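You operate a simulated robot arm through the tools that you are given. There is no shell and no other tool. Be economical: measure what you need, move in short steps, check, and stop when the job is done.

The job below is to be done with a simulated robot arm. You get a single attempt, and the scene is never put back.

Task
Test the counter fridge's defrost and tag it OK.
Fine: switch on and press the grey key once; when dF is gone switch off and stand the OK tag on the steel cover.

Only the result counts: the job must be done as asked and must still hold three seconds after the hand-in. Knocking over, shifting, dropping, spilling or breaking anything else fails it. Lids that push on must go on centred and level and be pressed home; caps that screw on are set level and turned clockwise until they are tight.

Robot
A 6-joint arm with a two-finger parallel gripper, fixed in place. Base frame: the origin is at the foot of the arm, x ahead of it, y to its left, z up. Units: mm, degrees, N and s.
With the tool pointing down near the work surface it reaches from about 360 to 760 mm from the base axis. Its first joint turns from -66.0 to 66.0 degrees. Payload 2.45 kg.
Tool frame: the origin (TCP) lies between the finger pads and is the grasp point; the fingertips stand 24 mm ahead of it; z points along the fingers, y is the line along which they close. The gripper opens to 68 mm. The fingers are 17 mm wide and 10 mm thick; the gripper's body (40 by 70 mm) begins 41 mm behind the TCP.
Orientation is that of the tool frame in the base frame, as a unit quaternion [w, x, y, z]. With the fingers straight down and closing along the base's y, the tool's x points along the base's -x, its y along +y and its z along -z.

Tools
- The arm moves only by the tool arm_command. Its argument "motion" is one flat list of numbers, 7 for each row, row after row: the turn, a rotation vector about the base's x, y, z in degrees, then the shift along the base's x, y, z in mm, then the opening, from 0 (shut) to 1 (fully open). In form: [ax, ay, az, x, y, z, jaw, ax, ay, az, x, y, z, jaw, ...]. A call has 1 to 12 rows; each row is the pose to reach, as a shift and turn from the pose commanded when the call began. Rows are played at 5 a second. More than 50 mm and 8.6 degrees between two rows, or a gripper value outside its range, and nothing of the call is played. Where a pose cannot be reached the arm comes as near as it can. A force on the tool above 40 N (or 10 N above the force at the start of the call, whichever is more), or a blocked arm, ends the call early, and 0.2 s more pass. The fingers move at their own pace (about 108 mm/s each) and stop on an object; they squeeze with about 44 N. The grip force told is the motor's: it shows also when the fingers shut on nothing. Time passes only in rows, and 0.2 s behind the last, so rows that repeat a pose let the fingers close. It gives the time, the measured TCP pose, the force on the tool (base axes), the opening and the grip force at its end, in the units of the frame above (readings bear some noise).
- Cameras (640 x 400 px; columns grow to the right, rows downward): "scene" is fixed at [160.8, 421.9, 1445.6]; the picture's right is [-0.70, -0.71, 0.00], its down [-0.49, 0.48, -0.73] and it looks along [0.52, -0.51, -0.68] (base axes); focal length 330 px, centre (320, 200). "wrist" rides on the gripper at [84, 11, -75] in the tool frame; the picture's right is [-0.13, 0.99, 0.00], its down [-0.60, -0.08, -0.79] and it looks along [-0.79, -0.10, 0.61] (tool axes); focal length 251 px, centre (320, 200). There is no depth. A picture from a camera that has moved, and an enlarged one, comes with that camera's place and axes in the base frame and with its lens. The place of the scene camera against the robot may be out by one fixed shift of up to 12 mm in any direction.
- get_image(camera): a new picture of that camera. The clock stands still meanwhile.
- enlarge(camera, box): a new picture of the part [left, top, right, bottom] of that camera's present view, enlarged. The clock stands still meanwhile.
- sign_off(): hands the job in; it is judged then, once.

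Work in short steps. Places have to be worked out from the pictures, the camera data and where the tool is seen: move nearer, look again, correct. Check each grasp and each placing, and mend what went wrong. You have 120 turns and 64 pictures in all, those below and enlarged ones among them. Open the gripper and draw the arm clear of the work before you hand the job in, unless the task says otherwise; then end with one line.

The tools are called after "Call:" as name(argument=value, ...) on one line, values as JSON. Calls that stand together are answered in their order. arm_command: Moves the arm, as the interface text tells. Its arguments: {"type":"object","properties":{"motion":{"type":"array"}},"required":["motion"]} The other tools are called the same way: get_image (camera) takes a picture; enlarge (camera, box) takes an enlarged picture of a part of a camera's view; sign_off () hands the job in.

At the start:

```text
time_s: 0.0
tcp_pos: [428.9, 28.5, 1172.1]
tcp_rot: [0.0, -0.001, 1.0, 0.0]
wrist_force: [-0.5, 0.1, -0.2]
opening: 68.1
gripper_force: 0.1
```

scene: 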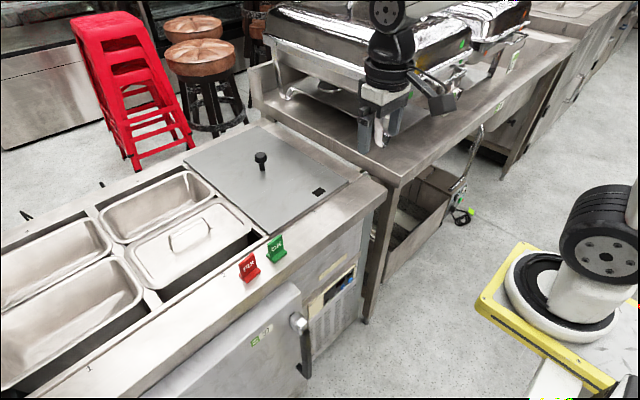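
wrist: 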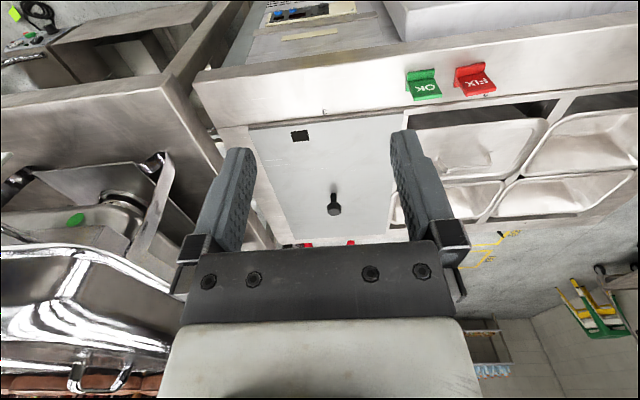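

The cover, the two tags and a panel on the counter's front are visible. I'll enlarge the front panel and the tags.

Call:
enlarge(camera="wrist", box=[220, 0, 380, 100])

Call:
enlarge(camera="scene", box=[180, 220, 400, 358])

```text
4.00 times, centred on (300, 50) of wrist
camera zoom: at [344.2, 40.2, 1246.7], right [0.13, 0.99, 0.0], down [0.6, -0.08, 0.79], along [0.79, -0.1, -0.61], focal length 1006 px, centre (400, 800)
```

zoom: 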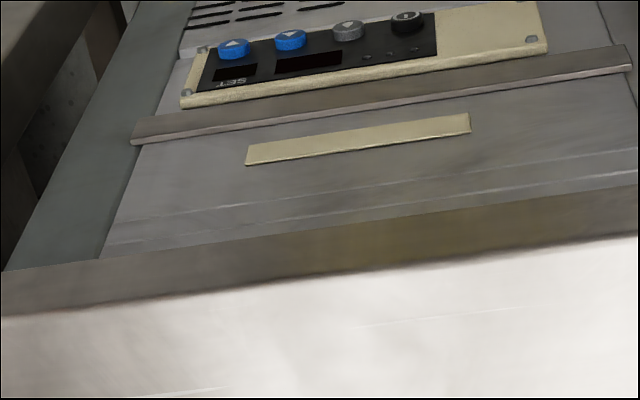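

```text
2.90 times, centred on (290, 289) of scene
camera zoom: at [160.8, 421.9, 1445.6], right [-0.7, -0.71, 0.0], down [-0.49, 0.48, -0.73], along [0.52, -0.51, -0.68], focal length 958 px, centre (407, -58)
```

zoom: 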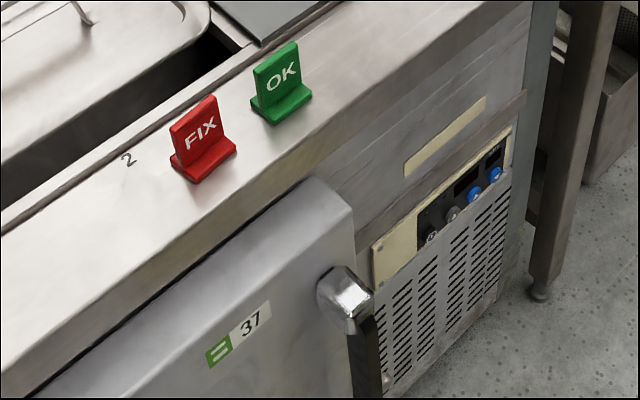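

The panel on the counter's front face has black, grey and two blue keys, facing the robot at roughly z≈500–600. I'll back off, lower and tilt the tool 45° to view the panel.

Call:
arm_command(motion=[0, -7.5, 0, -17, -3, -36, 0, 0, -15, 0, -34, -6, -72, 0, 0, -22.5, 0, -51, -9, -108, 0, 0, -30, 0, -68, -12, -144, 0, 0, -37.5, 0, -85, -15, -180, 0, 0, -45, 0, -100, -18, -216, 0, 0, -45, 0, -100, -18, -250, 0])

Call:
get_image(camera="wrist")

```text
time_s: 1.6
tcp_pos: [398.4, -62.7, 940.6]
tcp_rot: [0.218, 0.072, 0.926, -0.298]
wrist_force: [2.5, 1.5, -1.2]
opening: 0.2
gripper_force: 24.1
out of reach, approached as far as the arm can: row 3, 4, 5, 6, 7
```

```text
59 pictures are left
camera wrist: at [297.7, -8.6, 951.4], right [0.38, 0.8, -0.46], down [0.23, 0.4, 0.89], along [0.9, -0.44, -0.04], focal length 251 px, centre (320, 200)
```

wrist: 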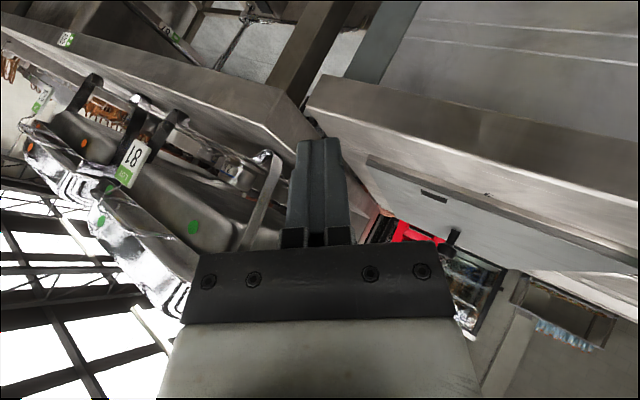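

That pose was too close in and the arm twisted. I'll move forward 100 mm to see which pose the commands are relative to, staying above the counter.

Call:
arm_command(motion=[0, 0, 0, 40, 0, 0, 0, 0, 0, 0, 80, 0, 0, 0, 0, 0, 0, 100, 0, 0, 0, 0, 0, 0, 100, 0, 0, 0])

```text
time_s: 2.6
tcp_pos: [556.2, 28.5, 942.8]
tcp_rot: [0.37, -0.013, 0.928, -0.042]
wrist_force: [0.3, 0.9, -0.6]
opening: 0.2
gripper_force: 23.6
```

The commanded pose gets clipped to what is reachable. I'll take a scene picture to see the arm's configuration.

Call:
get_image(camera="scene")

Call:
get_image(camera="wrist")

```text
58 pictures are left
```

scene: 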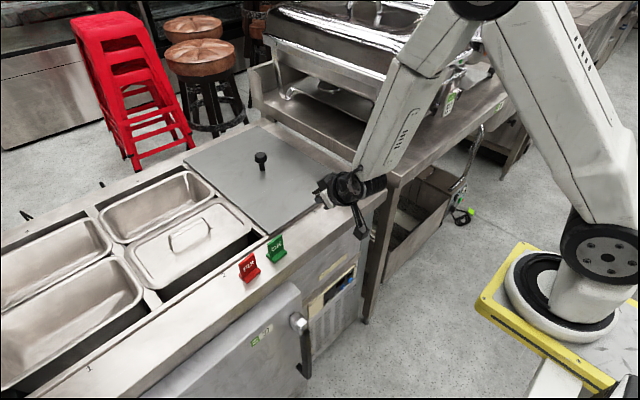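

```text
57 pictures are left
camera wrist: at [443.6, 40.7, 937.6], right [0.1, 1.0, 0.0], down [-0.11, 0.01, 0.99], along [0.99, -0.1, 0.11], focal length 251 px, centre (320, 200)
```

wrist: 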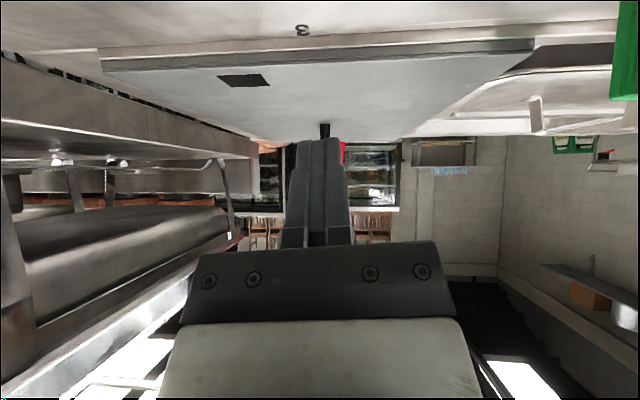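

The tool now sits above the counter's front strip, tilted about 43°. I'll pull back to x≈440 with a cleaner 30° tilt, then lower in front of the counter to see the panel.

Call:
arm_command(motion=[2, 5, 0, -40, 0, 0, 0, 4, 10, 0, -80, 0, 0, 0, 5, 13.4, 0, -116, 0, 0, 0, 5, 13.4, 0, -116, 0, -40, 0, 5, 13.4, 0, -116, 0, -80, 0, 5, 13.4, 0, -116, 0, -120, 0, 5, 13.4, 0, -116, 0, -150, 0, 5, 13.4, 0, -116, 0, -150, 0])

Call:
get_image(camera="wrist")

```text
time_s: 4.4
tcp_pos: [477.6, 34.1, 811.0]
tcp_rot: [0.25, -0.011, 0.967, -0.041]
wrist_force: [0.7, 0.1, 0.4]
opening: 0.1
gripper_force: 23.2
out of reach, approached as far as the arm can: row 2, 3, 4, 5, 6, 7, 8
```

```text
56 pictures are left
camera wrist: at [366.4, 48.3, 835.1], right [0.11, 0.99, -0.02], down [0.14, 0.0, 0.99], along [0.98, -0.11, -0.14], focal length 251 px, centre (320, 200)
```

wrist: 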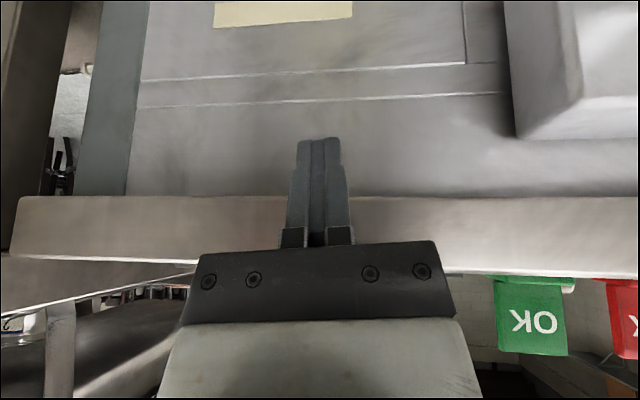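

The reach limit is near x≈478 at this tilt; the counter face is ahead. I'll lower by 180 mm to bring the panel into view.

Call:
arm_command(motion=[0, 0, 0, 0, 0, -40, 0, 0, 0, 0, 0, 0, -80, 0, 0, 0, 0, 0, 0, -120, 0, 0, 0, 0, 0, 0, -160, 0, 0, 0, 0, 0, 0, -180, 0, 0, 0, 0, 0, 0, -180, 0])

Call:
get_image(camera="wrist")

```text
time_s: 5.8
tcp_pos: [484.5, 31.4, 629.4]
tcp_rot: [0.247, -0.013, 0.968, -0.05]
wrist_force: [0.3, 0.6, 0.1]
opening: 0.0
gripper_force: 23.8
out of reach, approached as far as the arm can: row 1, 2, 3, 4, 5, 6
```

```text
55 pictures are left
camera wrist: at [374.8, 46.3, 653.8], right [0.11, 0.99, -0.04], down [0.15, 0.02, 0.99], along [0.98, -0.12, -0.15], focal length 251 px, centre (320, 200)
```

wrist: 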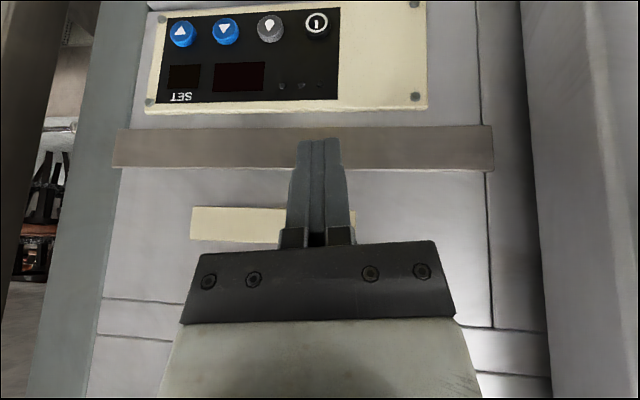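

Panel is clear: power key (black) at about (537, 19, 495), grey key about (537, −17, 498). I'll lower 90 mm more at the same x and look again to triangulate.

Call:
arm_command(motion=[0, 0, 0, 0, 0, -30, 0, 0, 0, 0, 0, 0, -60, 0, 0, 0, 0, 0, 0, -90, 0, 0, 0, 0, 0, 0, -90, 0])

Call:
get_image(camera="wrist")

```text
time_s: 6.8
tcp_pos: [484.9, 32.9, 539.3]
tcp_rot: [0.25, -0.01, 0.967, -0.042]
wrist_force: [0.0, -0.7, 0.5]
opening: 0.1
gripper_force: 23.4
out of reach, approached as far as the arm can: row 1
```

```text
54 pictures are left
camera wrist: at [374.7, 48.0, 563.5], right [0.12, 0.99, -0.02], down [0.15, 0.01, 0.99], along [0.98, -0.12, -0.14], focal length 251 px, centre (320, 200)
```

wrist: 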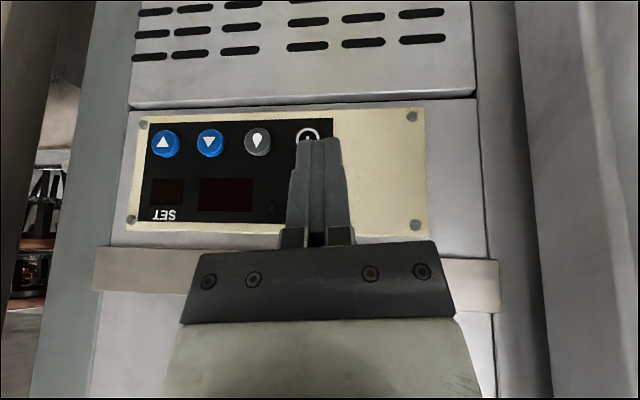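

Triangulated: power key face at about (534, 17, 498); fingertip's leading edge is at about (504, 31, 522). I'll line up in front of the power key, ~12 mm short, and check.

Call:
arm_command(motion=[0, 0, 0, 0, -7, -12, 0, 0, 0, 0, 0, -14, -24, 0, 0, 0, 0, 17, -14, -24, 0, 0, 0, 0, 17, -14, -24, 0])

Call:
enlarge(camera="wrist", box=[220, 60, 420, 185])

Call:
enlarge(camera="scene", box=[260, 220, 420, 320])

```text
time_s: 7.8
tcp_pos: [504.2, 19.7, 515.6]
tcp_rot: [0.248, -0.01, 0.968, -0.044]
wrist_force: [-0.9, 0.1, 0.3]
opening: 0.0
gripper_force: 23.7
out of reach, approached as far as the arm can: row 1, 2
```

```text
3.20 times, centred on (320, 122) of wrist
camera zoom: at [392.8, 34.7, 539.7], right [0.12, 0.99, -0.03], down [0.15, 0.01, 0.99], along [0.98, -0.12, -0.14], focal length 805 px, centre (320, 448)
```

zoom: 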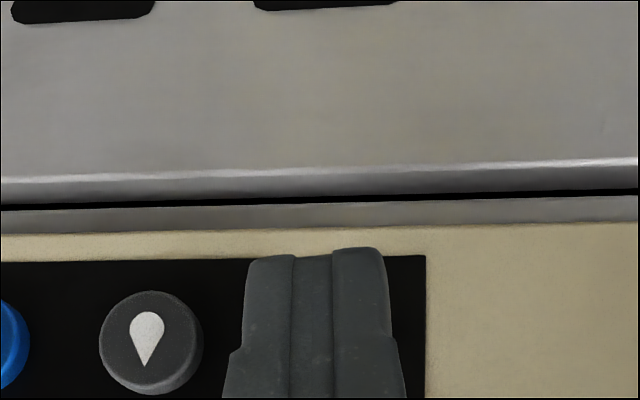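

```text
4.00 times, centred on (340, 270) of scene
camera zoom: at [160.8, 421.9, 1445.6], right [-0.7, -0.71, 0.0], down [-0.49, 0.48, -0.73], along [0.52, -0.51, -0.68], focal length 1322 px, centre (240, -80)
```

zoom: 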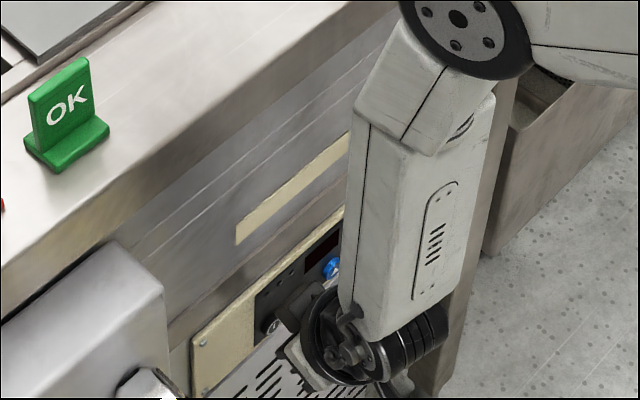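

The leading edge is at about (523, 18, 499), in front of the power key. I'll advance in small steps to find contact.

Call:
arm_command(motion=[0, 0, 0, 4, 0, 0, 0, 0, 0, 0, 8, 0, 0, 0, 0, 0, 0, 8, 0, 0, 0])

Call:
get_image(camera="wrist")

```text
time_s: 8.6
tcp_pos: [511.7, 20.0, 515.7]
tcp_rot: [0.249, -0.009, 0.967, -0.045]
wrist_force: [-0.1, -1.0, -0.2]
opening: 0.0
gripper_force: 23.4
```

```text
51 pictures are left
camera wrist: at [400.0, 33.4, 540.1], right [0.12, 0.99, -0.03], down [0.15, 0.01, 0.99], along [0.98, -0.12, -0.14], focal length 251 px, centre (320, 200)
```

wrist: 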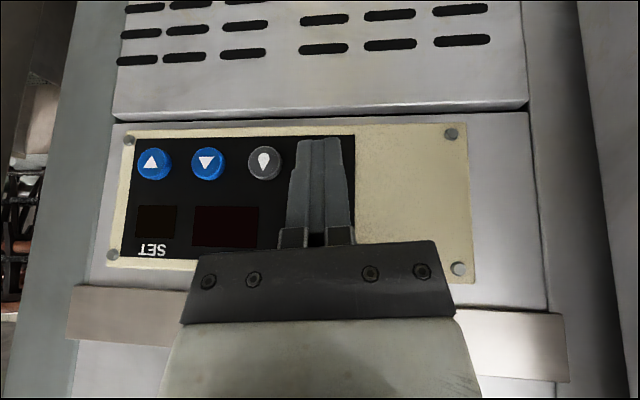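

No contact yet (leading edge ~x 531). Another 4 mm.

Call:
arm_command(motion=[0, 0, 0, 2, 0, 0, 0, 0, 0, 0, 4, 0, 0, 0])

```text
time_s: 9.2
tcp_pos: [514.3, 17.6, 516.9]
tcp_rot: [0.247, -0.01, 0.968, -0.045]
wrist_force: [-0.3, -0.6, 0.2]
opening: 0.1
gripper_force: 23.8
```

Still free. Another 3 mm.

Call:
arm_command(motion=[0, 0, 0, 1.5, 0, 0, 0, 0, 0, 0, 3, 0, 0, 0])

```text
time_s: 9.8
tcp_pos: [517.4, 17.8, 516.4]
tcp_rot: [0.249, -0.01, 0.968, -0.043]
wrist_force: [0.5, -0.5, 0.1]
opening: 0.0
gripper_force: 23.3
```

Still no force; 3 mm more.

Call:
arm_command(motion=[0, 0, 0, 1.5, 0, 0, 0, 0, 0, 0, 3, 0, 0, 0])

Call:
get_image(camera="wrist")

```text
time_s: 10.4
tcp_pos: [520.3, 17.7, 517.3]
tcp_rot: [0.248, -0.01, 0.968, -0.042]
wrist_force: [-0.9, -0.1, 1.1]
opening: 0.0
gripper_force: 23.6
```

```text
50 pictures are left
camera wrist: at [409.8, 32.5, 539.9], right [0.11, 0.99, -0.02], down [0.15, 0.01, 0.99], along [0.98, -0.12, -0.15], focal length 251 px, centre (320, 200)
```

wrist: 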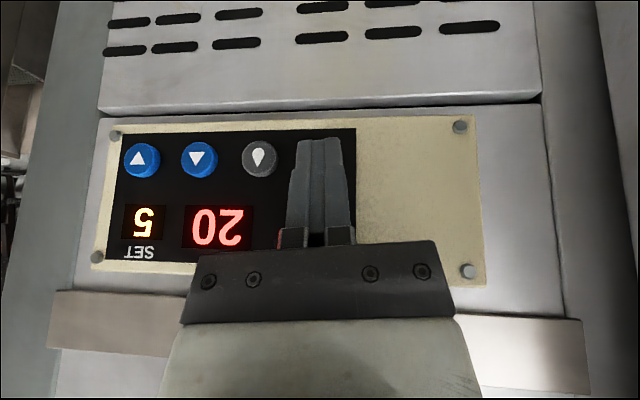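

The display lit (20, SET 5) — it's on. I'll withdraw 14 mm, and move to y of the grey key (−34 mm).

Call:
arm_command(motion=[0, 0, 0, -7, 0, 0, 0, 0, 0, 0, -14, 0, 0, 0, 0, 0, 0, -14, -17, 0, 0, 0, 0, 0, -14, -34, 0, 0, 0, 0, 0, -14, -34, 0, 0])

Call:
get_image(camera="wrist")

```text
time_s: 11.6
tcp_pos: [514.9, 3.3, 510.7]
tcp_rot: [0.247, -0.008, 0.968, -0.051]
wrist_force: [0.1, 0.6, 0.4]
opening: 0.2
gripper_force: 23.7
out of reach, approached as far as the arm can: row 3, 4, 5
```

```text
49 pictures are left
camera wrist: at [404.3, 18.5, 535.2], right [0.12, 0.99, -0.04], down [0.15, 0.02, 0.99], along [0.98, -0.13, -0.15], focal length 251 px, centre (320, 200)
```

wrist: 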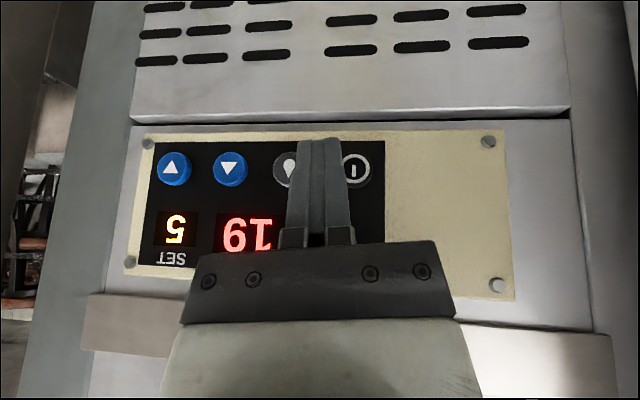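

Temperature runs (19). The arm couldn't reach further in −y at this tilt; I'll reduce the tilt by 7° (to ~22°) and shift to y≈−15 with x slightly back.

Call:
arm_command(motion=[0, 3.5, 0, -5, -5, 0, 0, 0, 7, 0, -7, -12, 0, 0, 0, 7, 0, -7, -18, 4, 0, 0, 7, 0, -7, -18, 4, 0])

Call:
get_image(camera="wrist")

```text
time_s: 12.6
tcp_pos: [512.2, -10.2, 513.2]
tcp_rot: [0.189, -0.012, 0.981, -0.045]
wrist_force: [0.4, 0.0, 0.0]
opening: 0.0
gripper_force: 23.7
out of reach, approached as far as the arm can: row 1, 3, 4
```

```text
48 pictures are left
camera wrist: at [404.8, 4.2, 550.2], right [0.11, 0.99, -0.04], down [0.27, 0.01, 0.96], along [0.96, -0.12, -0.26], focal length 251 px, centre (320, 200)
```

wrist: 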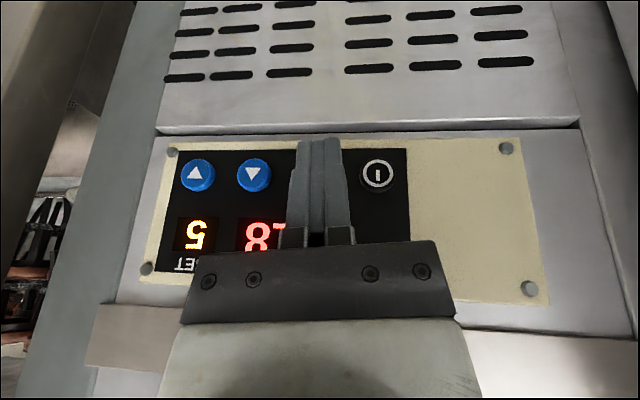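

Tip leading edge is ~(529, −12, 494). Nudge to y −17 (tip), z 498, slightly forward.

Call:
arm_command(motion=[0, 0, 0, 3, -3, 4, 0, 0, 0, 0, 3, -5, 4, 0, 0, 0, 0, 3, -5, 4, 0])

Call:
enlarge(camera="wrist", box=[160, 120, 420, 282])

```text
time_s: 13.4
tcp_pos: [517.2, -12.0, 517.5]
tcp_rot: [0.188, -0.012, 0.981, -0.046]
wrist_force: [0.0, -0.9, 0.1]
opening: 0.2
gripper_force: 23.7
out of reach, approached as far as the arm can: row 2, 3
```

```text
2.46 times, centred on (290, 201) of wrist
camera zoom: at [409.2, 2.9, 553.5], right [0.11, 0.99, -0.04], down [0.27, 0.01, 0.96], along [0.96, -0.12, -0.26], focal length 619 px, centre (394, 198)
```

zoom: 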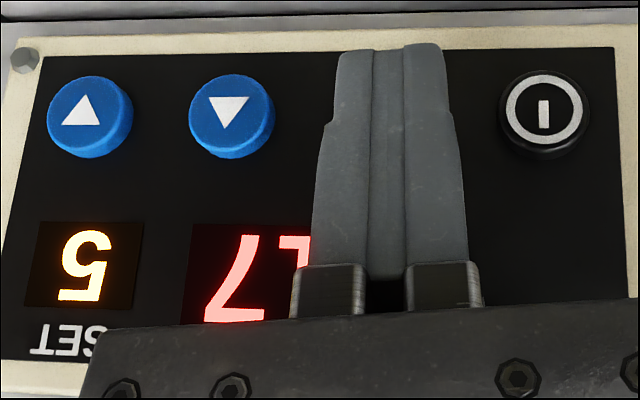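

The tip is centred between the blue-down and power keys, i.e. over the grey key. One press: 6 mm in and back out.

Call:
arm_command(motion=[0, 0, 0, 3, 0, 0, 0, 0, 0, 0, 6, 0, 0, 0, 0, 0, 0, 6, 0, 0, 0, 0, 0, 0, 0, 0, 0, 0, 0, 0, 0, 0, 0, 0, 0])

Call:
get_image(camera="wrist")

```text
time_s: 14.6
tcp_pos: [516.7, -11.4, 516.3]
tcp_rot: [0.189, -0.012, 0.981, -0.043]
wrist_force: [-0.3, 0.0, 0.5]
opening: 0.0
gripper_force: 24.0
```

```text
46 pictures are left
camera wrist: at [409.8, 3.6, 553.3], right [0.11, 0.99, -0.04], down [0.27, 0.01, 0.96], along [0.96, -0.12, -0.26], focal length 251 px, centre (320, 200)
```

wrist: 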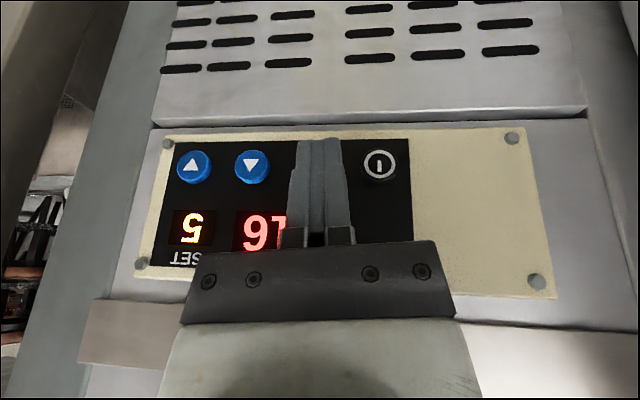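

Still counting down (16), no dF. I'll press again deeper and look while pressed.

Call:
arm_command(motion=[0, 0, 0, 4, 0, 0, 0, 0, 0, 0, 7, 0, 0, 0, 0, 0, 0, 7, 0, 0, 0])

Call:
get_image(camera="wrist")

```text
time_s: 15.4
tcp_pos: [523.5, -10.8, 516.3]
tcp_rot: [0.19, -0.012, 0.981, -0.042]
wrist_force: [-1.6, 0.0, -1.0]
opening: 0.2
gripper_force: 23.9
```

```text
45 pictures are left
camera wrist: at [416.0, 3.0, 553.2], right [0.11, 0.99, -0.04], down [0.27, 0.01, 0.96], along [0.96, -0.12, -0.26], focal length 251 px, centre (320, 200)
```

wrist: 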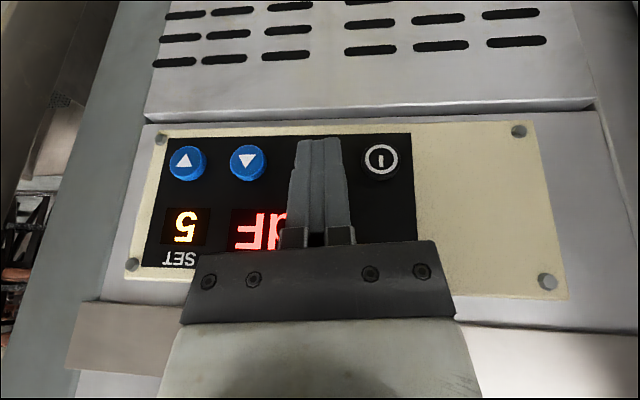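

dF is showing. I'll withdraw and move in front of the power key while waiting.

Call:
arm_command(motion=[0, 0, 0, -7, 0, 0, 0, 0, 0, 0, -14, 0, 0, 0, 0, 0, 0, -14, 15, 0, 0, 0, 0, 0, -14, 30, 0, 0, 0, 0, 0, -14, 30, 0, 0])

Call:
get_image(camera="wrist")

```text
time_s: 16.6
tcp_pos: [509.1, 18.5, 515.6]
tcp_rot: [0.189, -0.012, 0.981, -0.039]
wrist_force: [-0.3, 0.2, 0.4]
opening: 0.0
gripper_force: 23.7
out of reach, approached as far as the arm can: row 2
```

```text
44 pictures are left
camera wrist: at [401.9, 32.5, 553.3], right [0.11, 0.99, -0.03], down [0.26, 0.0, 0.96], along [0.96, -0.11, -0.26], focal length 251 px, centre (320, 200)
```

wrist: 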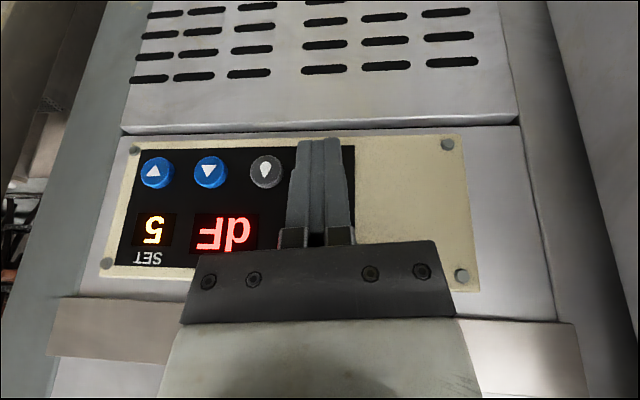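

Display reads dF and the tip is before the power key. I'll wait.

Call:
arm_command(motion=[0, 0, 0, 0, 0, 0, 0, 0, 0, 0, 0, 0, 0, 0, 0, 0, 0, 0, 0, 0, 0, 0, 0, 0, 0, 0, 0, 0, 0, 0, 0, 0, 0, 0, 0, 0, 0, 0, 0, 0, 0, 0, 0, 0, 0, 0, 0, 0, 0, 0, 0, 0, 0, 0, 0, 0, 0, 0, 0, 0, 0, 0, 0, 0, 0, 0, 0, 0, 0, 0, 0, 0, 0, 0, 0, 0, 0, 0, 0, 0, 0, 0, 0, 0])

Call:
arm_command(motion=[0, 0, 0, 0, 0, 0, 0, 0, 0, 0, 0, 0, 0, 0, 0, 0, 0, 0, 0, 0, 0, 0, 0, 0, 0, 0, 0, 0, 0, 0, 0, 0, 0, 0, 0, 0, 0, 0, 0, 0, 0, 0, 0, 0, 0, 0, 0, 0, 0, 0, 0, 0, 0, 0, 0, 0, 0, 0, 0, 0, 0, 0, 0, 0, 0, 0, 0, 0, 0, 0, 0, 0, 0, 0, 0, 0, 0, 0, 0, 0, 0, 0, 0, 0])

Call:
get_image(camera="wrist")

```text
time_s: 19.2
tcp_pos: [508.2, 19.8, 516.6]
tcp_rot: [0.189, -0.013, 0.981, -0.039]
wrist_force: [-0.3, -0.7, 0.4]
opening: 0.3
gripper_force: 23.2
```

```text
time_s: 21.8
tcp_pos: [510.4, 18.2, 517.0]
tcp_rot: [0.189, -0.013, 0.981, -0.039]
wrist_force: [0.6, -0.2, -0.4]
opening: 0.2
gripper_force: 23.9
```

```text
43 pictures are left
camera wrist: at [401.8, 32.3, 553.3], right [0.11, 0.99, -0.03], down [0.26, 0.0, 0.96], along [0.96, -0.11, -0.26], focal length 251 px, centre (320, 200)
```

wrist: 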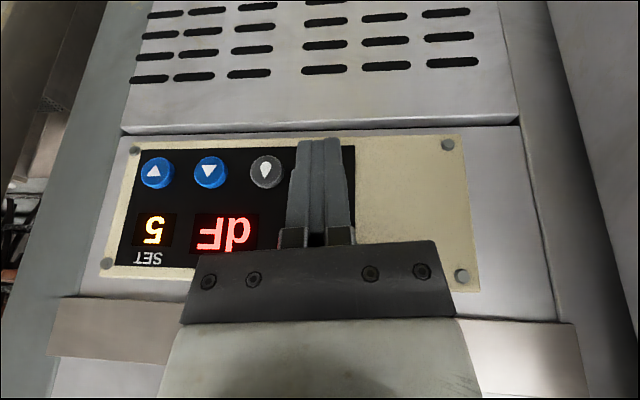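

Still dF; wait longer.

Call:
arm_command(motion=[0, 0, 0, 0, 0, 0, 0, 0, 0, 0, 0, 0, 0, 0, 0, 0, 0, 0, 0, 0, 0, 0, 0, 0, 0, 0, 0, 0, 0, 0, 0, 0, 0, 0, 0, 0, 0, 0, 0, 0, 0, 0, 0, 0, 0, 0, 0, 0, 0, 0, 0, 0, 0, 0, 0, 0, 0, 0, 0, 0, 0, 0, 0, 0, 0, 0, 0, 0, 0, 0, 0, 0, 0, 0, 0, 0, 0, 0, 0, 0, 0, 0, 0, 0])

Call:
arm_command(motion=[0, 0, 0, 0, 0, 0, 0, 0, 0, 0, 0, 0, 0, 0, 0, 0, 0, 0, 0, 0, 0, 0, 0, 0, 0, 0, 0, 0, 0, 0, 0, 0, 0, 0, 0, 0, 0, 0, 0, 0, 0, 0, 0, 0, 0, 0, 0, 0, 0, 0, 0, 0, 0, 0, 0, 0, 0, 0, 0, 0, 0, 0, 0, 0, 0, 0, 0, 0, 0, 0, 0, 0, 0, 0, 0, 0, 0, 0, 0, 0, 0, 0, 0, 0])

Call:
enlarge(camera="wrist", box=[90, 130, 410, 330])

```text
time_s: 24.4
tcp_pos: [509.4, 18.3, 516.1]
tcp_rot: [0.19, -0.013, 0.981, -0.039]
wrist_force: [0.8, 0.1, -0.6]
opening: 0.2
gripper_force: 23.8
```

```text
time_s: 27.0
tcp_pos: [508.5, 18.5, 515.9]
tcp_rot: [0.191, -0.013, 0.981, -0.039]
wrist_force: [0.4, 0.4, 0.0]
opening: 0.1
gripper_force: 23.6
```

```text
2.00 times, centred on (250, 230) of wrist
camera zoom: at [401.8, 32.3, 553.3], right [0.11, 0.99, -0.03], down [0.26, 0.0, 0.96], along [0.96, -0.11, -0.26], focal length 503 px, centre (460, 140)
```

zoom: 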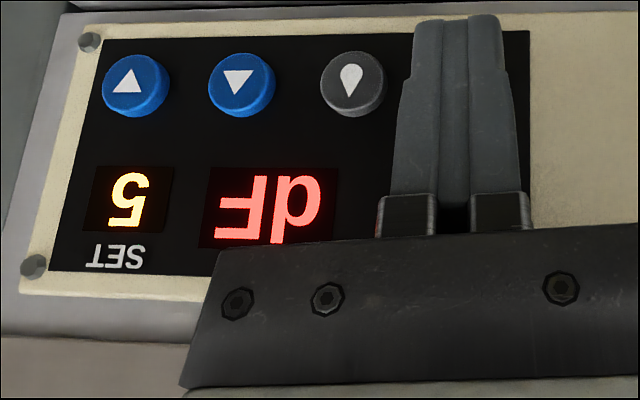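

Still dF; wait another ~10 s.

Call:
arm_command(motion=[0, 0, 0, 0, 0, 0, 0, 0, 0, 0, 0, 0, 0, 0, 0, 0, 0, 0, 0, 0, 0, 0, 0, 0, 0, 0, 0, 0, 0, 0, 0, 0, 0, 0, 0, 0, 0, 0, 0, 0, 0, 0, 0, 0, 0, 0, 0, 0, 0, 0, 0, 0, 0, 0, 0, 0, 0, 0, 0, 0, 0, 0, 0, 0, 0, 0, 0, 0, 0, 0, 0, 0, 0, 0, 0, 0, 0, 0, 0, 0, 0, 0, 0, 0])

Call:
arm_command(motion=[0, 0, 0, 0, 0, 0, 0, 0, 0, 0, 0, 0, 0, 0, 0, 0, 0, 0, 0, 0, 0, 0, 0, 0, 0, 0, 0, 0, 0, 0, 0, 0, 0, 0, 0, 0, 0, 0, 0, 0, 0, 0, 0, 0, 0, 0, 0, 0, 0, 0, 0, 0, 0, 0, 0, 0, 0, 0, 0, 0, 0, 0, 0, 0, 0, 0, 0, 0, 0, 0, 0, 0, 0, 0, 0, 0, 0, 0, 0, 0, 0, 0, 0, 0])

Call:
arm_command(motion=[0, 0, 0, 0, 0, 0, 0, 0, 0, 0, 0, 0, 0, 0, 0, 0, 0, 0, 0, 0, 0, 0, 0, 0, 0, 0, 0, 0, 0, 0, 0, 0, 0, 0, 0, 0, 0, 0, 0, 0, 0, 0, 0, 0, 0, 0, 0, 0, 0, 0, 0, 0, 0, 0, 0, 0, 0, 0, 0, 0, 0, 0, 0, 0, 0, 0, 0, 0, 0, 0, 0, 0, 0, 0, 0, 0, 0, 0, 0, 0, 0, 0, 0, 0])

Call:
arm_command(motion=[0, 0, 0, 0, 0, 0, 0, 0, 0, 0, 0, 0, 0, 0, 0, 0, 0, 0, 0, 0, 0, 0, 0, 0, 0, 0, 0, 0, 0, 0, 0, 0, 0, 0, 0, 0, 0, 0, 0, 0, 0, 0, 0, 0, 0, 0, 0, 0, 0, 0, 0, 0, 0, 0, 0, 0, 0, 0, 0, 0, 0, 0, 0, 0, 0, 0, 0, 0, 0, 0, 0, 0, 0, 0, 0, 0, 0, 0, 0, 0, 0, 0, 0, 0])

Call:
get_image(camera="wrist")

```text
time_s: 29.6
tcp_pos: [508.6, 18.8, 516.2]
tcp_rot: [0.19, -0.013, 0.981, -0.039]
wrist_force: [0.6, 0.3, 0.4]
opening: 0.0
gripper_force: 23.8
```

```text
time_s: 32.2
tcp_pos: [509.4, 19.4, 515.9]
tcp_rot: [0.191, -0.012, 0.981, -0.04]
wrist_force: [0.4, -0.8, -0.6]
opening: 0.3
gripper_force: 23.1
```

```text
time_s: 34.8
tcp_pos: [508.2, 18.3, 515.6]
tcp_rot: [0.19, -0.013, 0.981, -0.039]
wrist_force: [0.1, -0.5, -0.5]
opening: 0.0
gripper_force: 23.2
```

```text
time_s: 37.4
tcp_pos: [508.6, 18.4, 515.8]
tcp_rot: [0.189, -0.013, 0.981, -0.039]
wrist_force: [0.1, 0.5, 0.1]
opening: 0.1
gripper_force: 23.4
```

```text
41 pictures are left
camera wrist: at [401.8, 32.3, 553.3], right [0.11, 0.99, -0.03], down [0.26, 0.0, 0.96], along [0.96, -0.11, -0.26], focal length 251 px, centre (320, 200)
```

wrist: 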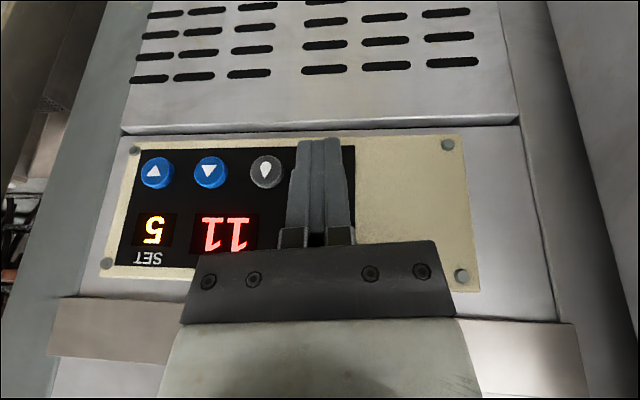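

dF has gone (11 shown). Now press the power key once (about 15 mm forward) and look.

Call:
arm_command(motion=[0, 0, 0, 6, 0, 0, 0, 0, 0, 0, 11, 0, 0, 0, 0, 0, 0, 14.5, 0, 0, 0, 0, 0, 0, 14.5, 0, 0, 0])

Call:
get_image(camera="wrist")

```text
time_s: 38.4
tcp_pos: [522.5, 18.7, 516.7]
tcp_rot: [0.19, -0.013, 0.981, -0.039]
wrist_force: [-1.7, 0.7, -1.2]
opening: 0.1
gripper_force: 23.7
```

```text
40 pictures are left
camera wrist: at [415.9, 31.8, 553.4], right [0.11, 0.99, -0.03], down [0.27, 0.0, 0.96], along [0.96, -0.11, -0.26], focal length 251 px, centre (320, 200)
```

wrist: 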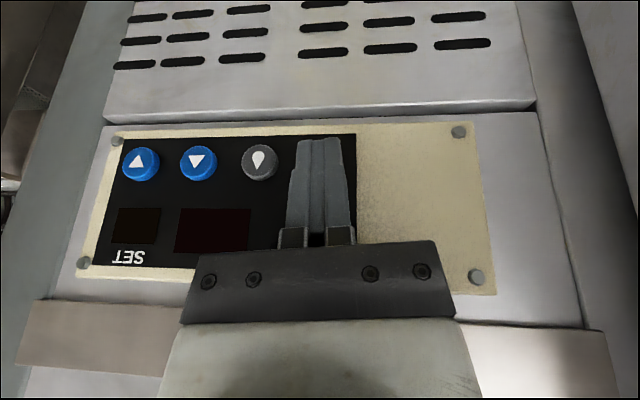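

The display is dark — switched off. Withdraw from the panel and start rising in front of the counter.

Call:
arm_command(motion=[0, 0, 0, -10, 0, 0, 0, 0, 0, 0, -24, 0, 5, 0, 0, 0, 0, -38, 0, 20, 0, 0, 0, 0, -42, 0, 50, 0, 0, 0, 0, -42, 0, 90, 0, 0, 0, 0, -42, 0, 120, 0, 0, 0, 0, -42, 0, 120, 0])

Call:
get_image(camera="wrist")

```text
time_s: 40.0
tcp_pos: [483.9, 25.5, 637.3]
tcp_rot: [0.189, -0.012, 0.981, -0.046]
wrist_force: [-0.9, 0.2, -0.4]
opening: 0.1
gripper_force: 23.6
out of reach, approached as far as the arm can: row 5, 6, 7
```

```text
39 pictures are left
camera wrist: at [377.2, 40.1, 673.6], right [0.11, 0.99, -0.04], down [0.27, 0.01, 0.96], along [0.96, -0.12, -0.26], focal length 251 px, centre (320, 200)
```

wrist: 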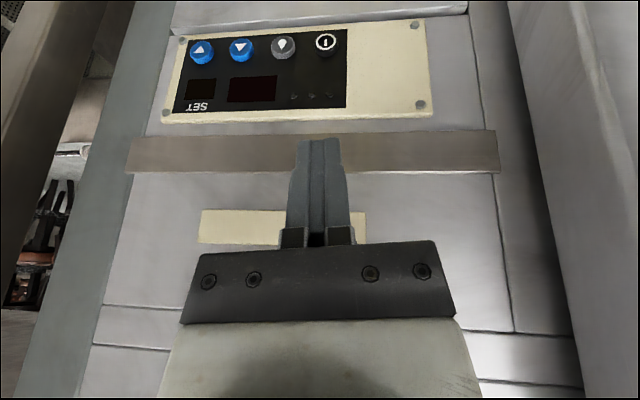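

Panel off. Rise straight up past the counter edge with 8 mm extra clearance.

Call:
arm_command(motion=[0, 0, 0, -4, 0, 40, 0, 0, 0, 0, -8, 0, 80, 0, 0, 0, 0, -8, 0, 120, 0, 0, 0, 0, -8, 0, 160, 0, 0, 0, 0, -8, 0, 200, 0, 0, 0, 0, -8, 0, 245, 0, 0, 0, 0, -8, 0, 290, 0, 0, 0, 0, -8, 0, 335, 0, 0, 0, 0, -8, 0, 370, 0, 0, 0, 0, -8, 0, 370, 0])

Call:
get_image(camera="wrist")

```text
time_s: 42.2
tcp_pos: [479.9, 20.8, 1008.2]
tcp_rot: [0.198, -0.072, 0.976, -0.059]
wrist_force: [-1.5, 1.7, -0.3]
opening: 0.0
gripper_force: 23.1
```

```text
38 pictures are left
camera wrist: at [370.6, 26.8, 1042.9], right [0.0, 1.0, -0.09], down [0.25, 0.09, 0.96], along [0.97, -0.02, -0.25], focal length 251 px, centre (320, 200)
```

wrist: 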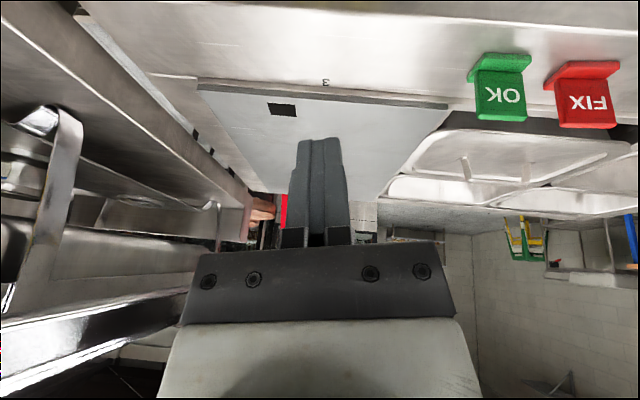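

The tool is up and clear. I'll straighten the tool to point down and move to about (430, 140, 1050) to view the tags.

Call:
arm_command(motion=[2, 6, -2, -10, 30, 10, 0.3, 4, 12, -5, -20, 60, 20, 0.6, 6, 18, -7, -35, 90, 30, 1, 6.8, 22.8, -8.3, -50, 120, 40, 1, 6.8, 22.8, -8.3, -50, 120, 40, 1, 6.8, 22.8, -8.3, -50, 120, 40, 1])

Call:
get_image(camera="wrist")

```text
time_s: 43.6
tcp_pos: [426.0, 144.5, 1046.3]
tcp_rot: [-0.011, 0.061, 0.998, 0.009]
wrist_force: [-0.2, 0.3, 0.3]
opening: 68.0
gripper_force: 0.1
```

```text
37 pictures are left
camera wrist: at [344.1, 165.4, 1123.1], right [0.25, 0.97, 0.01], down [0.61, -0.17, 0.78], along [0.76, -0.19, -0.63], focal length 251 px, centre (320, 200)
```

wrist: 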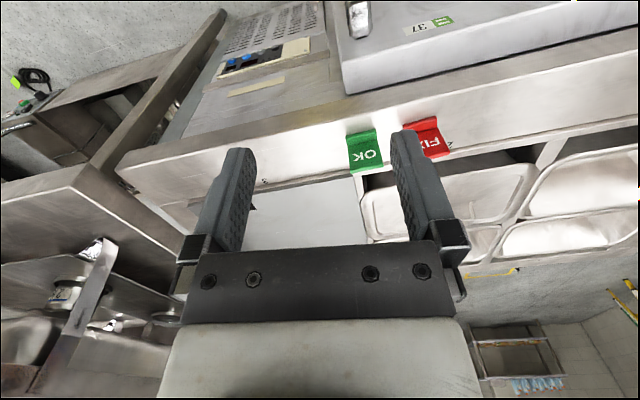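

Residual yaw of about −7° remains; I'll correct it and shift to y≈178 to look at the tags between the fingers.

Call:
arm_command(motion=[-0.5, -0.7, 3.5, 0, 15, -10, 1, -1, -1.3, 7, 5, 33, -20, 1, -1, -1.3, 7, 5, 33, -20, 1, -1, -1.3, 7, 5, 33, -20, 1])

Call:
get_image(camera="wrist")

Call:
enlarge(camera="scene", box=[180, 140, 420, 290])

```text
time_s: 44.6
tcp_pos: [430.9, 177.7, 1024.5]
tcp_rot: [0.001, -0.001, 1.0, 0.0]
wrist_force: [0.0, -0.7, 0.0]
opening: 68.1
gripper_force: 0.1
```

```text
36 pictures are left
camera wrist: at [345.5, 189.7, 1100.4], right [0.13, 0.99, 0.0], down [0.6, -0.08, 0.79], along [0.79, -0.1, -0.61], focal length 251 px, centre (320, 200)
```

wrist: 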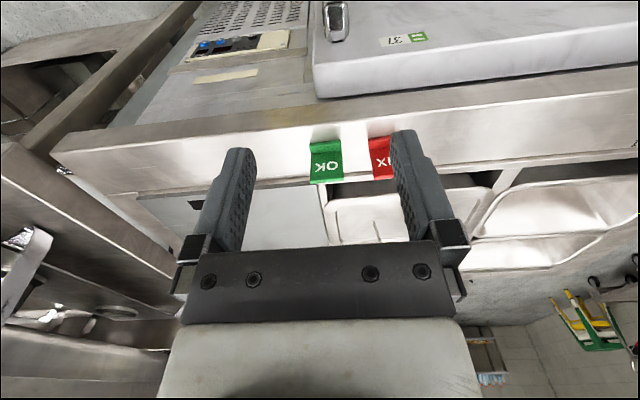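

```text
2.67 times, centred on (300, 215) of scene
camera zoom: at [160.8, 421.9, 1445.6], right [-0.7, -0.71, 0.0], down [-0.49, 0.48, -0.73], along [0.52, -0.51, -0.68], focal length 881 px, centre (373, 160)
```

zoom: 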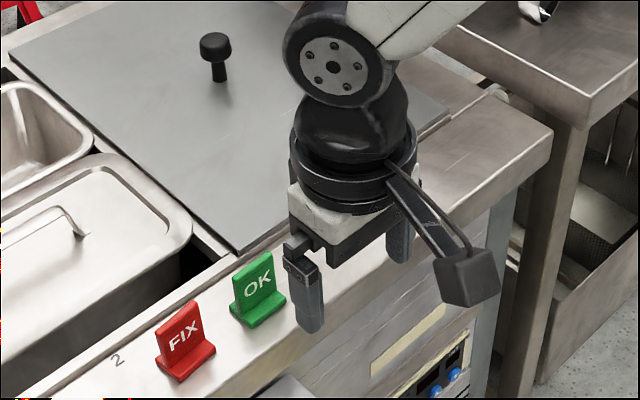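

Enlarging the tags in the wrist view to measure them.

Call:
enlarge(camera="wrist", box=[280, 110, 440, 210])

```text
4.00 times, centred on (360, 160) of wrist
camera zoom: at [345.5, 189.7, 1100.4], right [0.13, 0.99, 0.0], down [0.6, -0.08, 0.79], along [0.79, -0.1, -0.61], focal length 1006 px, centre (160, 360)
```

zoom: 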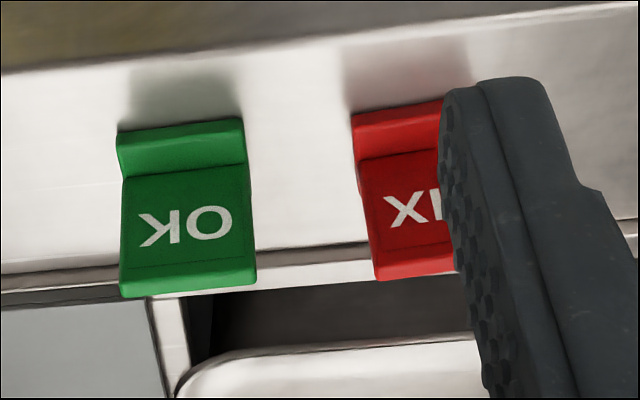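

OK tag: 38 mm wide along y, plate around x≈563, y≈171, top z≈901, foot in front; FIX starts at y≈222. I'll move over it with partial opening (56 mm), tips ~20 mm above the plate top, and check.

Call:
arm_command(motion=[0, 0, 0, 44, -2, -10, 0.82, 0, 0, 0, 88, -4, -20, 0.82, 0, 0, 0, 132, -6.7, -40, 0.82, 0, 0, 0, 132, -6.7, -78, 0.82, 0, 0, 0, 132, -6.7, -78, 0.82])

Call:
get_image(camera="wrist")

Call:
enlarge(camera="scene", box=[200, 180, 360, 280])

```text
time_s: 45.8
tcp_pos: [563.0, 171.4, 947.8]
tcp_rot: [0.001, 0.0, 1.0, 0.0]
wrist_force: [0.0, -0.2, 0.7]
opening: 55.7
gripper_force: 0.1
```

```text
33 pictures are left
camera wrist: at [478.8, 183.8, 1022.7], right [0.13, 0.99, 0.0], down [0.6, -0.08, 0.79], along [0.79, -0.1, -0.61], focal length 251 px, centre (320, 200)
```

wrist: 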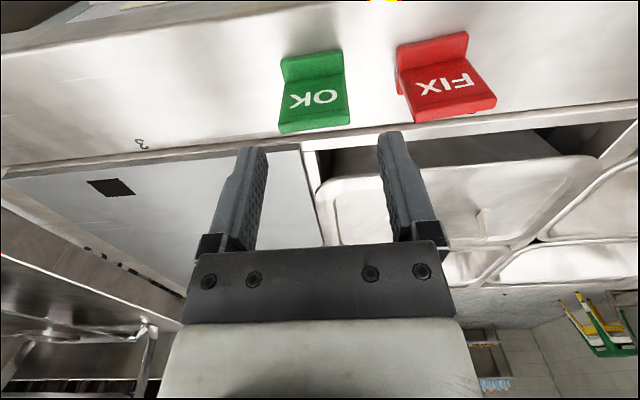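

```text
4.00 times, centred on (280, 230) of scene
camera zoom: at [160.9, 421.9, 1445.6], right [-0.7, -0.71, 0.0], down [-0.49, 0.48, -0.73], along [0.52, -0.51, -0.68], focal length 1322 px, centre (480, 80)
```

zoom: 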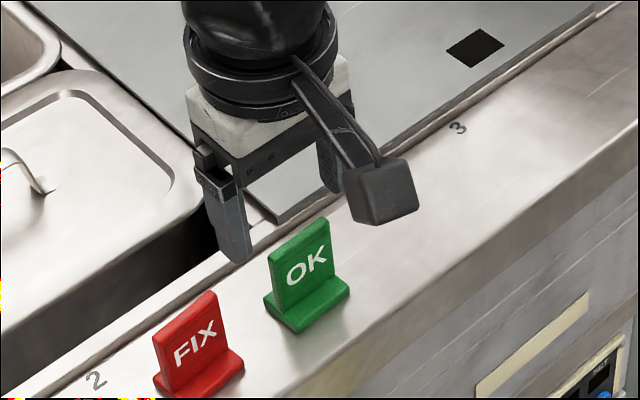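

Re-measured: plate x≈558–566, y≈170.5, top ≈905 — the gripper is centred. Descend 54 mm.

Call:
arm_command(motion=[0, 0, 0, 0, -0.7, -20, 0.82, 0, 0, 0, 0, -0.7, -40, 0.82, 0, 0, 0, 0, -0.7, -54, 0.82, 0, 0, 0, 0, -0.7, -54, 0.82])

Call:
get_image(camera="wrist")

Call:
enlarge(camera="scene", box=[200, 180, 360, 280])

```text
time_s: 46.8
tcp_pos: [563.1, 170.4, 893.5]
tcp_rot: [0.002, 0.0, 1.0, 0.001]
wrist_force: [0.4, 0.3, 0.1]
opening: 55.6
gripper_force: 0.1
```

```text
31 pictures are left
camera wrist: at [478.3, 182.4, 968.3], right [0.13, 0.99, 0.0], down [0.6, -0.08, 0.8], along [0.79, -0.1, -0.61], focal length 251 px, centre (320, 200)
```

wrist: 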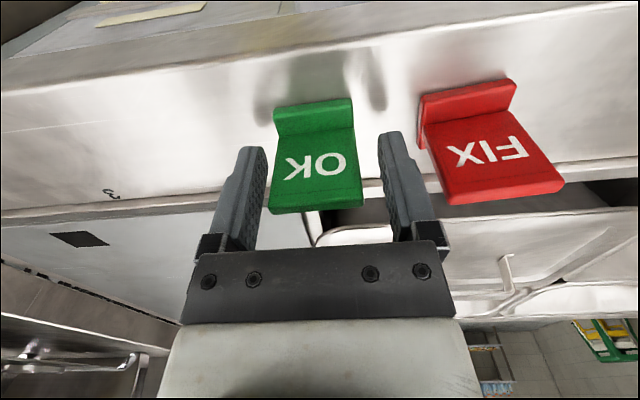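

```text
4.00 times, centred on (280, 230) of scene
camera zoom: at [160.8, 421.9, 1445.6], right [-0.7, -0.71, 0.0], down [-0.49, 0.48, -0.73], along [0.52, -0.51, -0.68], focal length 1322 px, centre (480, 80)
```

zoom: 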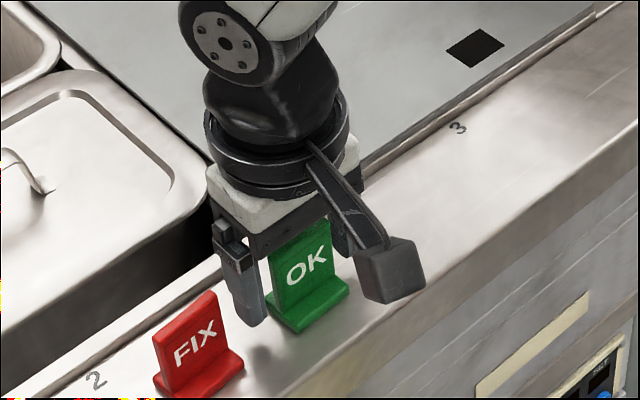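

The fingers straddle the OK tag with clear of FIX. Close.

Call:
arm_command(motion=[0, 0, 0, 0, 0, 0, 0.6, 0, 0, 0, 0, 0, 0, 0.4, 0, 0, 0, 0, 0, 0, 0.3, 0, 0, 0, 0, 0, 0, 0.3])

Call:
get_image(camera="wrist")

```text
time_s: 47.8
tcp_pos: [563.2, 170.5, 894.9]
tcp_rot: [0.0, 0.0, 1.0, 0.0]
wrist_force: [-1.0, 0.1, -0.7]
opening: 39.5
gripper_force: 44.1
```

```text
29 pictures are left
camera wrist: at [478.1, 182.4, 968.4], right [0.13, 0.99, 0.0], down [0.6, -0.08, 0.79], along [0.79, -0.1, -0.61], focal length 251 px, centre (320, 200)
```

wrist: 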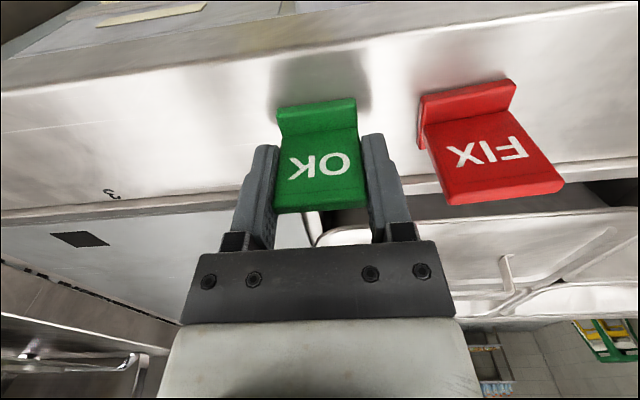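

Gripped (39.5 mm, 44 N). Lift 70 mm and check the hold, then head to the cover.

Call:
arm_command(motion=[0, 0, 0, 0, 0, 15, 0.3, 0, 0, 0, 0, 0, 35, 0.3, 0, 0, 0, 0, 0, 70, 0.3, 0, 0, 0, 30, -25, 80, 0.3, 0, 0, 0, 60, -55, 80, 0.3, 0, 0, 0, 90, -85, 80, 0.3, 0, 0, 0, 110, -105, 80, 0.3, 0, 0, 0, 115, -110, 80, 0.3, 0, 0, 0, 115, -110, 80, 0.3])

Call:
get_image(camera="wrist")

Call:
enlarge(camera="scene", box=[180, 110, 400, 248])

```text
time_s: 49.8
tcp_pos: [678.0, 60.5, 974.2]
tcp_rot: [0.001, 0.0, 1.0, -0.001]
wrist_force: [-0.1, -0.3, -0.8]
opening: 39.2
gripper_force: 44.1
```

```text
28 pictures are left
camera wrist: at [593.0, 72.0, 1048.7], right [0.13, 0.99, 0.0], down [0.6, -0.08, 0.79], along [0.79, -0.1, -0.61], focal length 251 px, centre (320, 200)
```

wrist: 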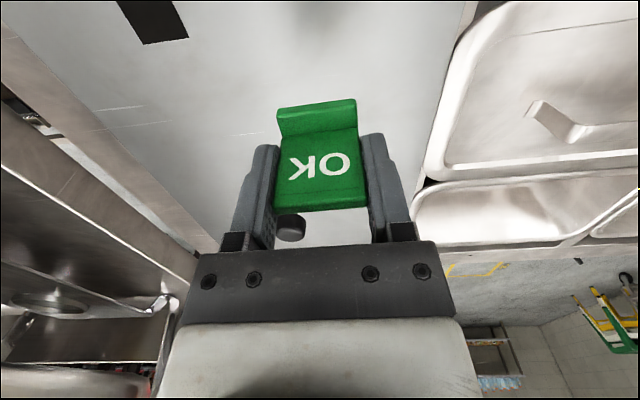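

```text
2.90 times, centred on (290, 179) of scene
camera zoom: at [160.9, 421.9, 1445.6], right [-0.7, -0.71, 0.0], down [-0.49, 0.48, -0.73], along [0.52, -0.51, -0.68], focal length 958 px, centre (407, 261)
```

zoom: 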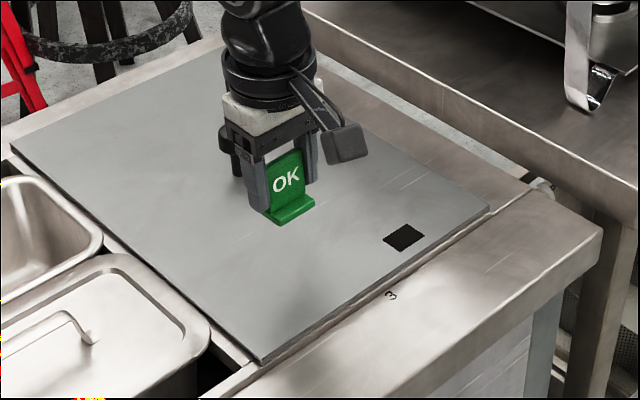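

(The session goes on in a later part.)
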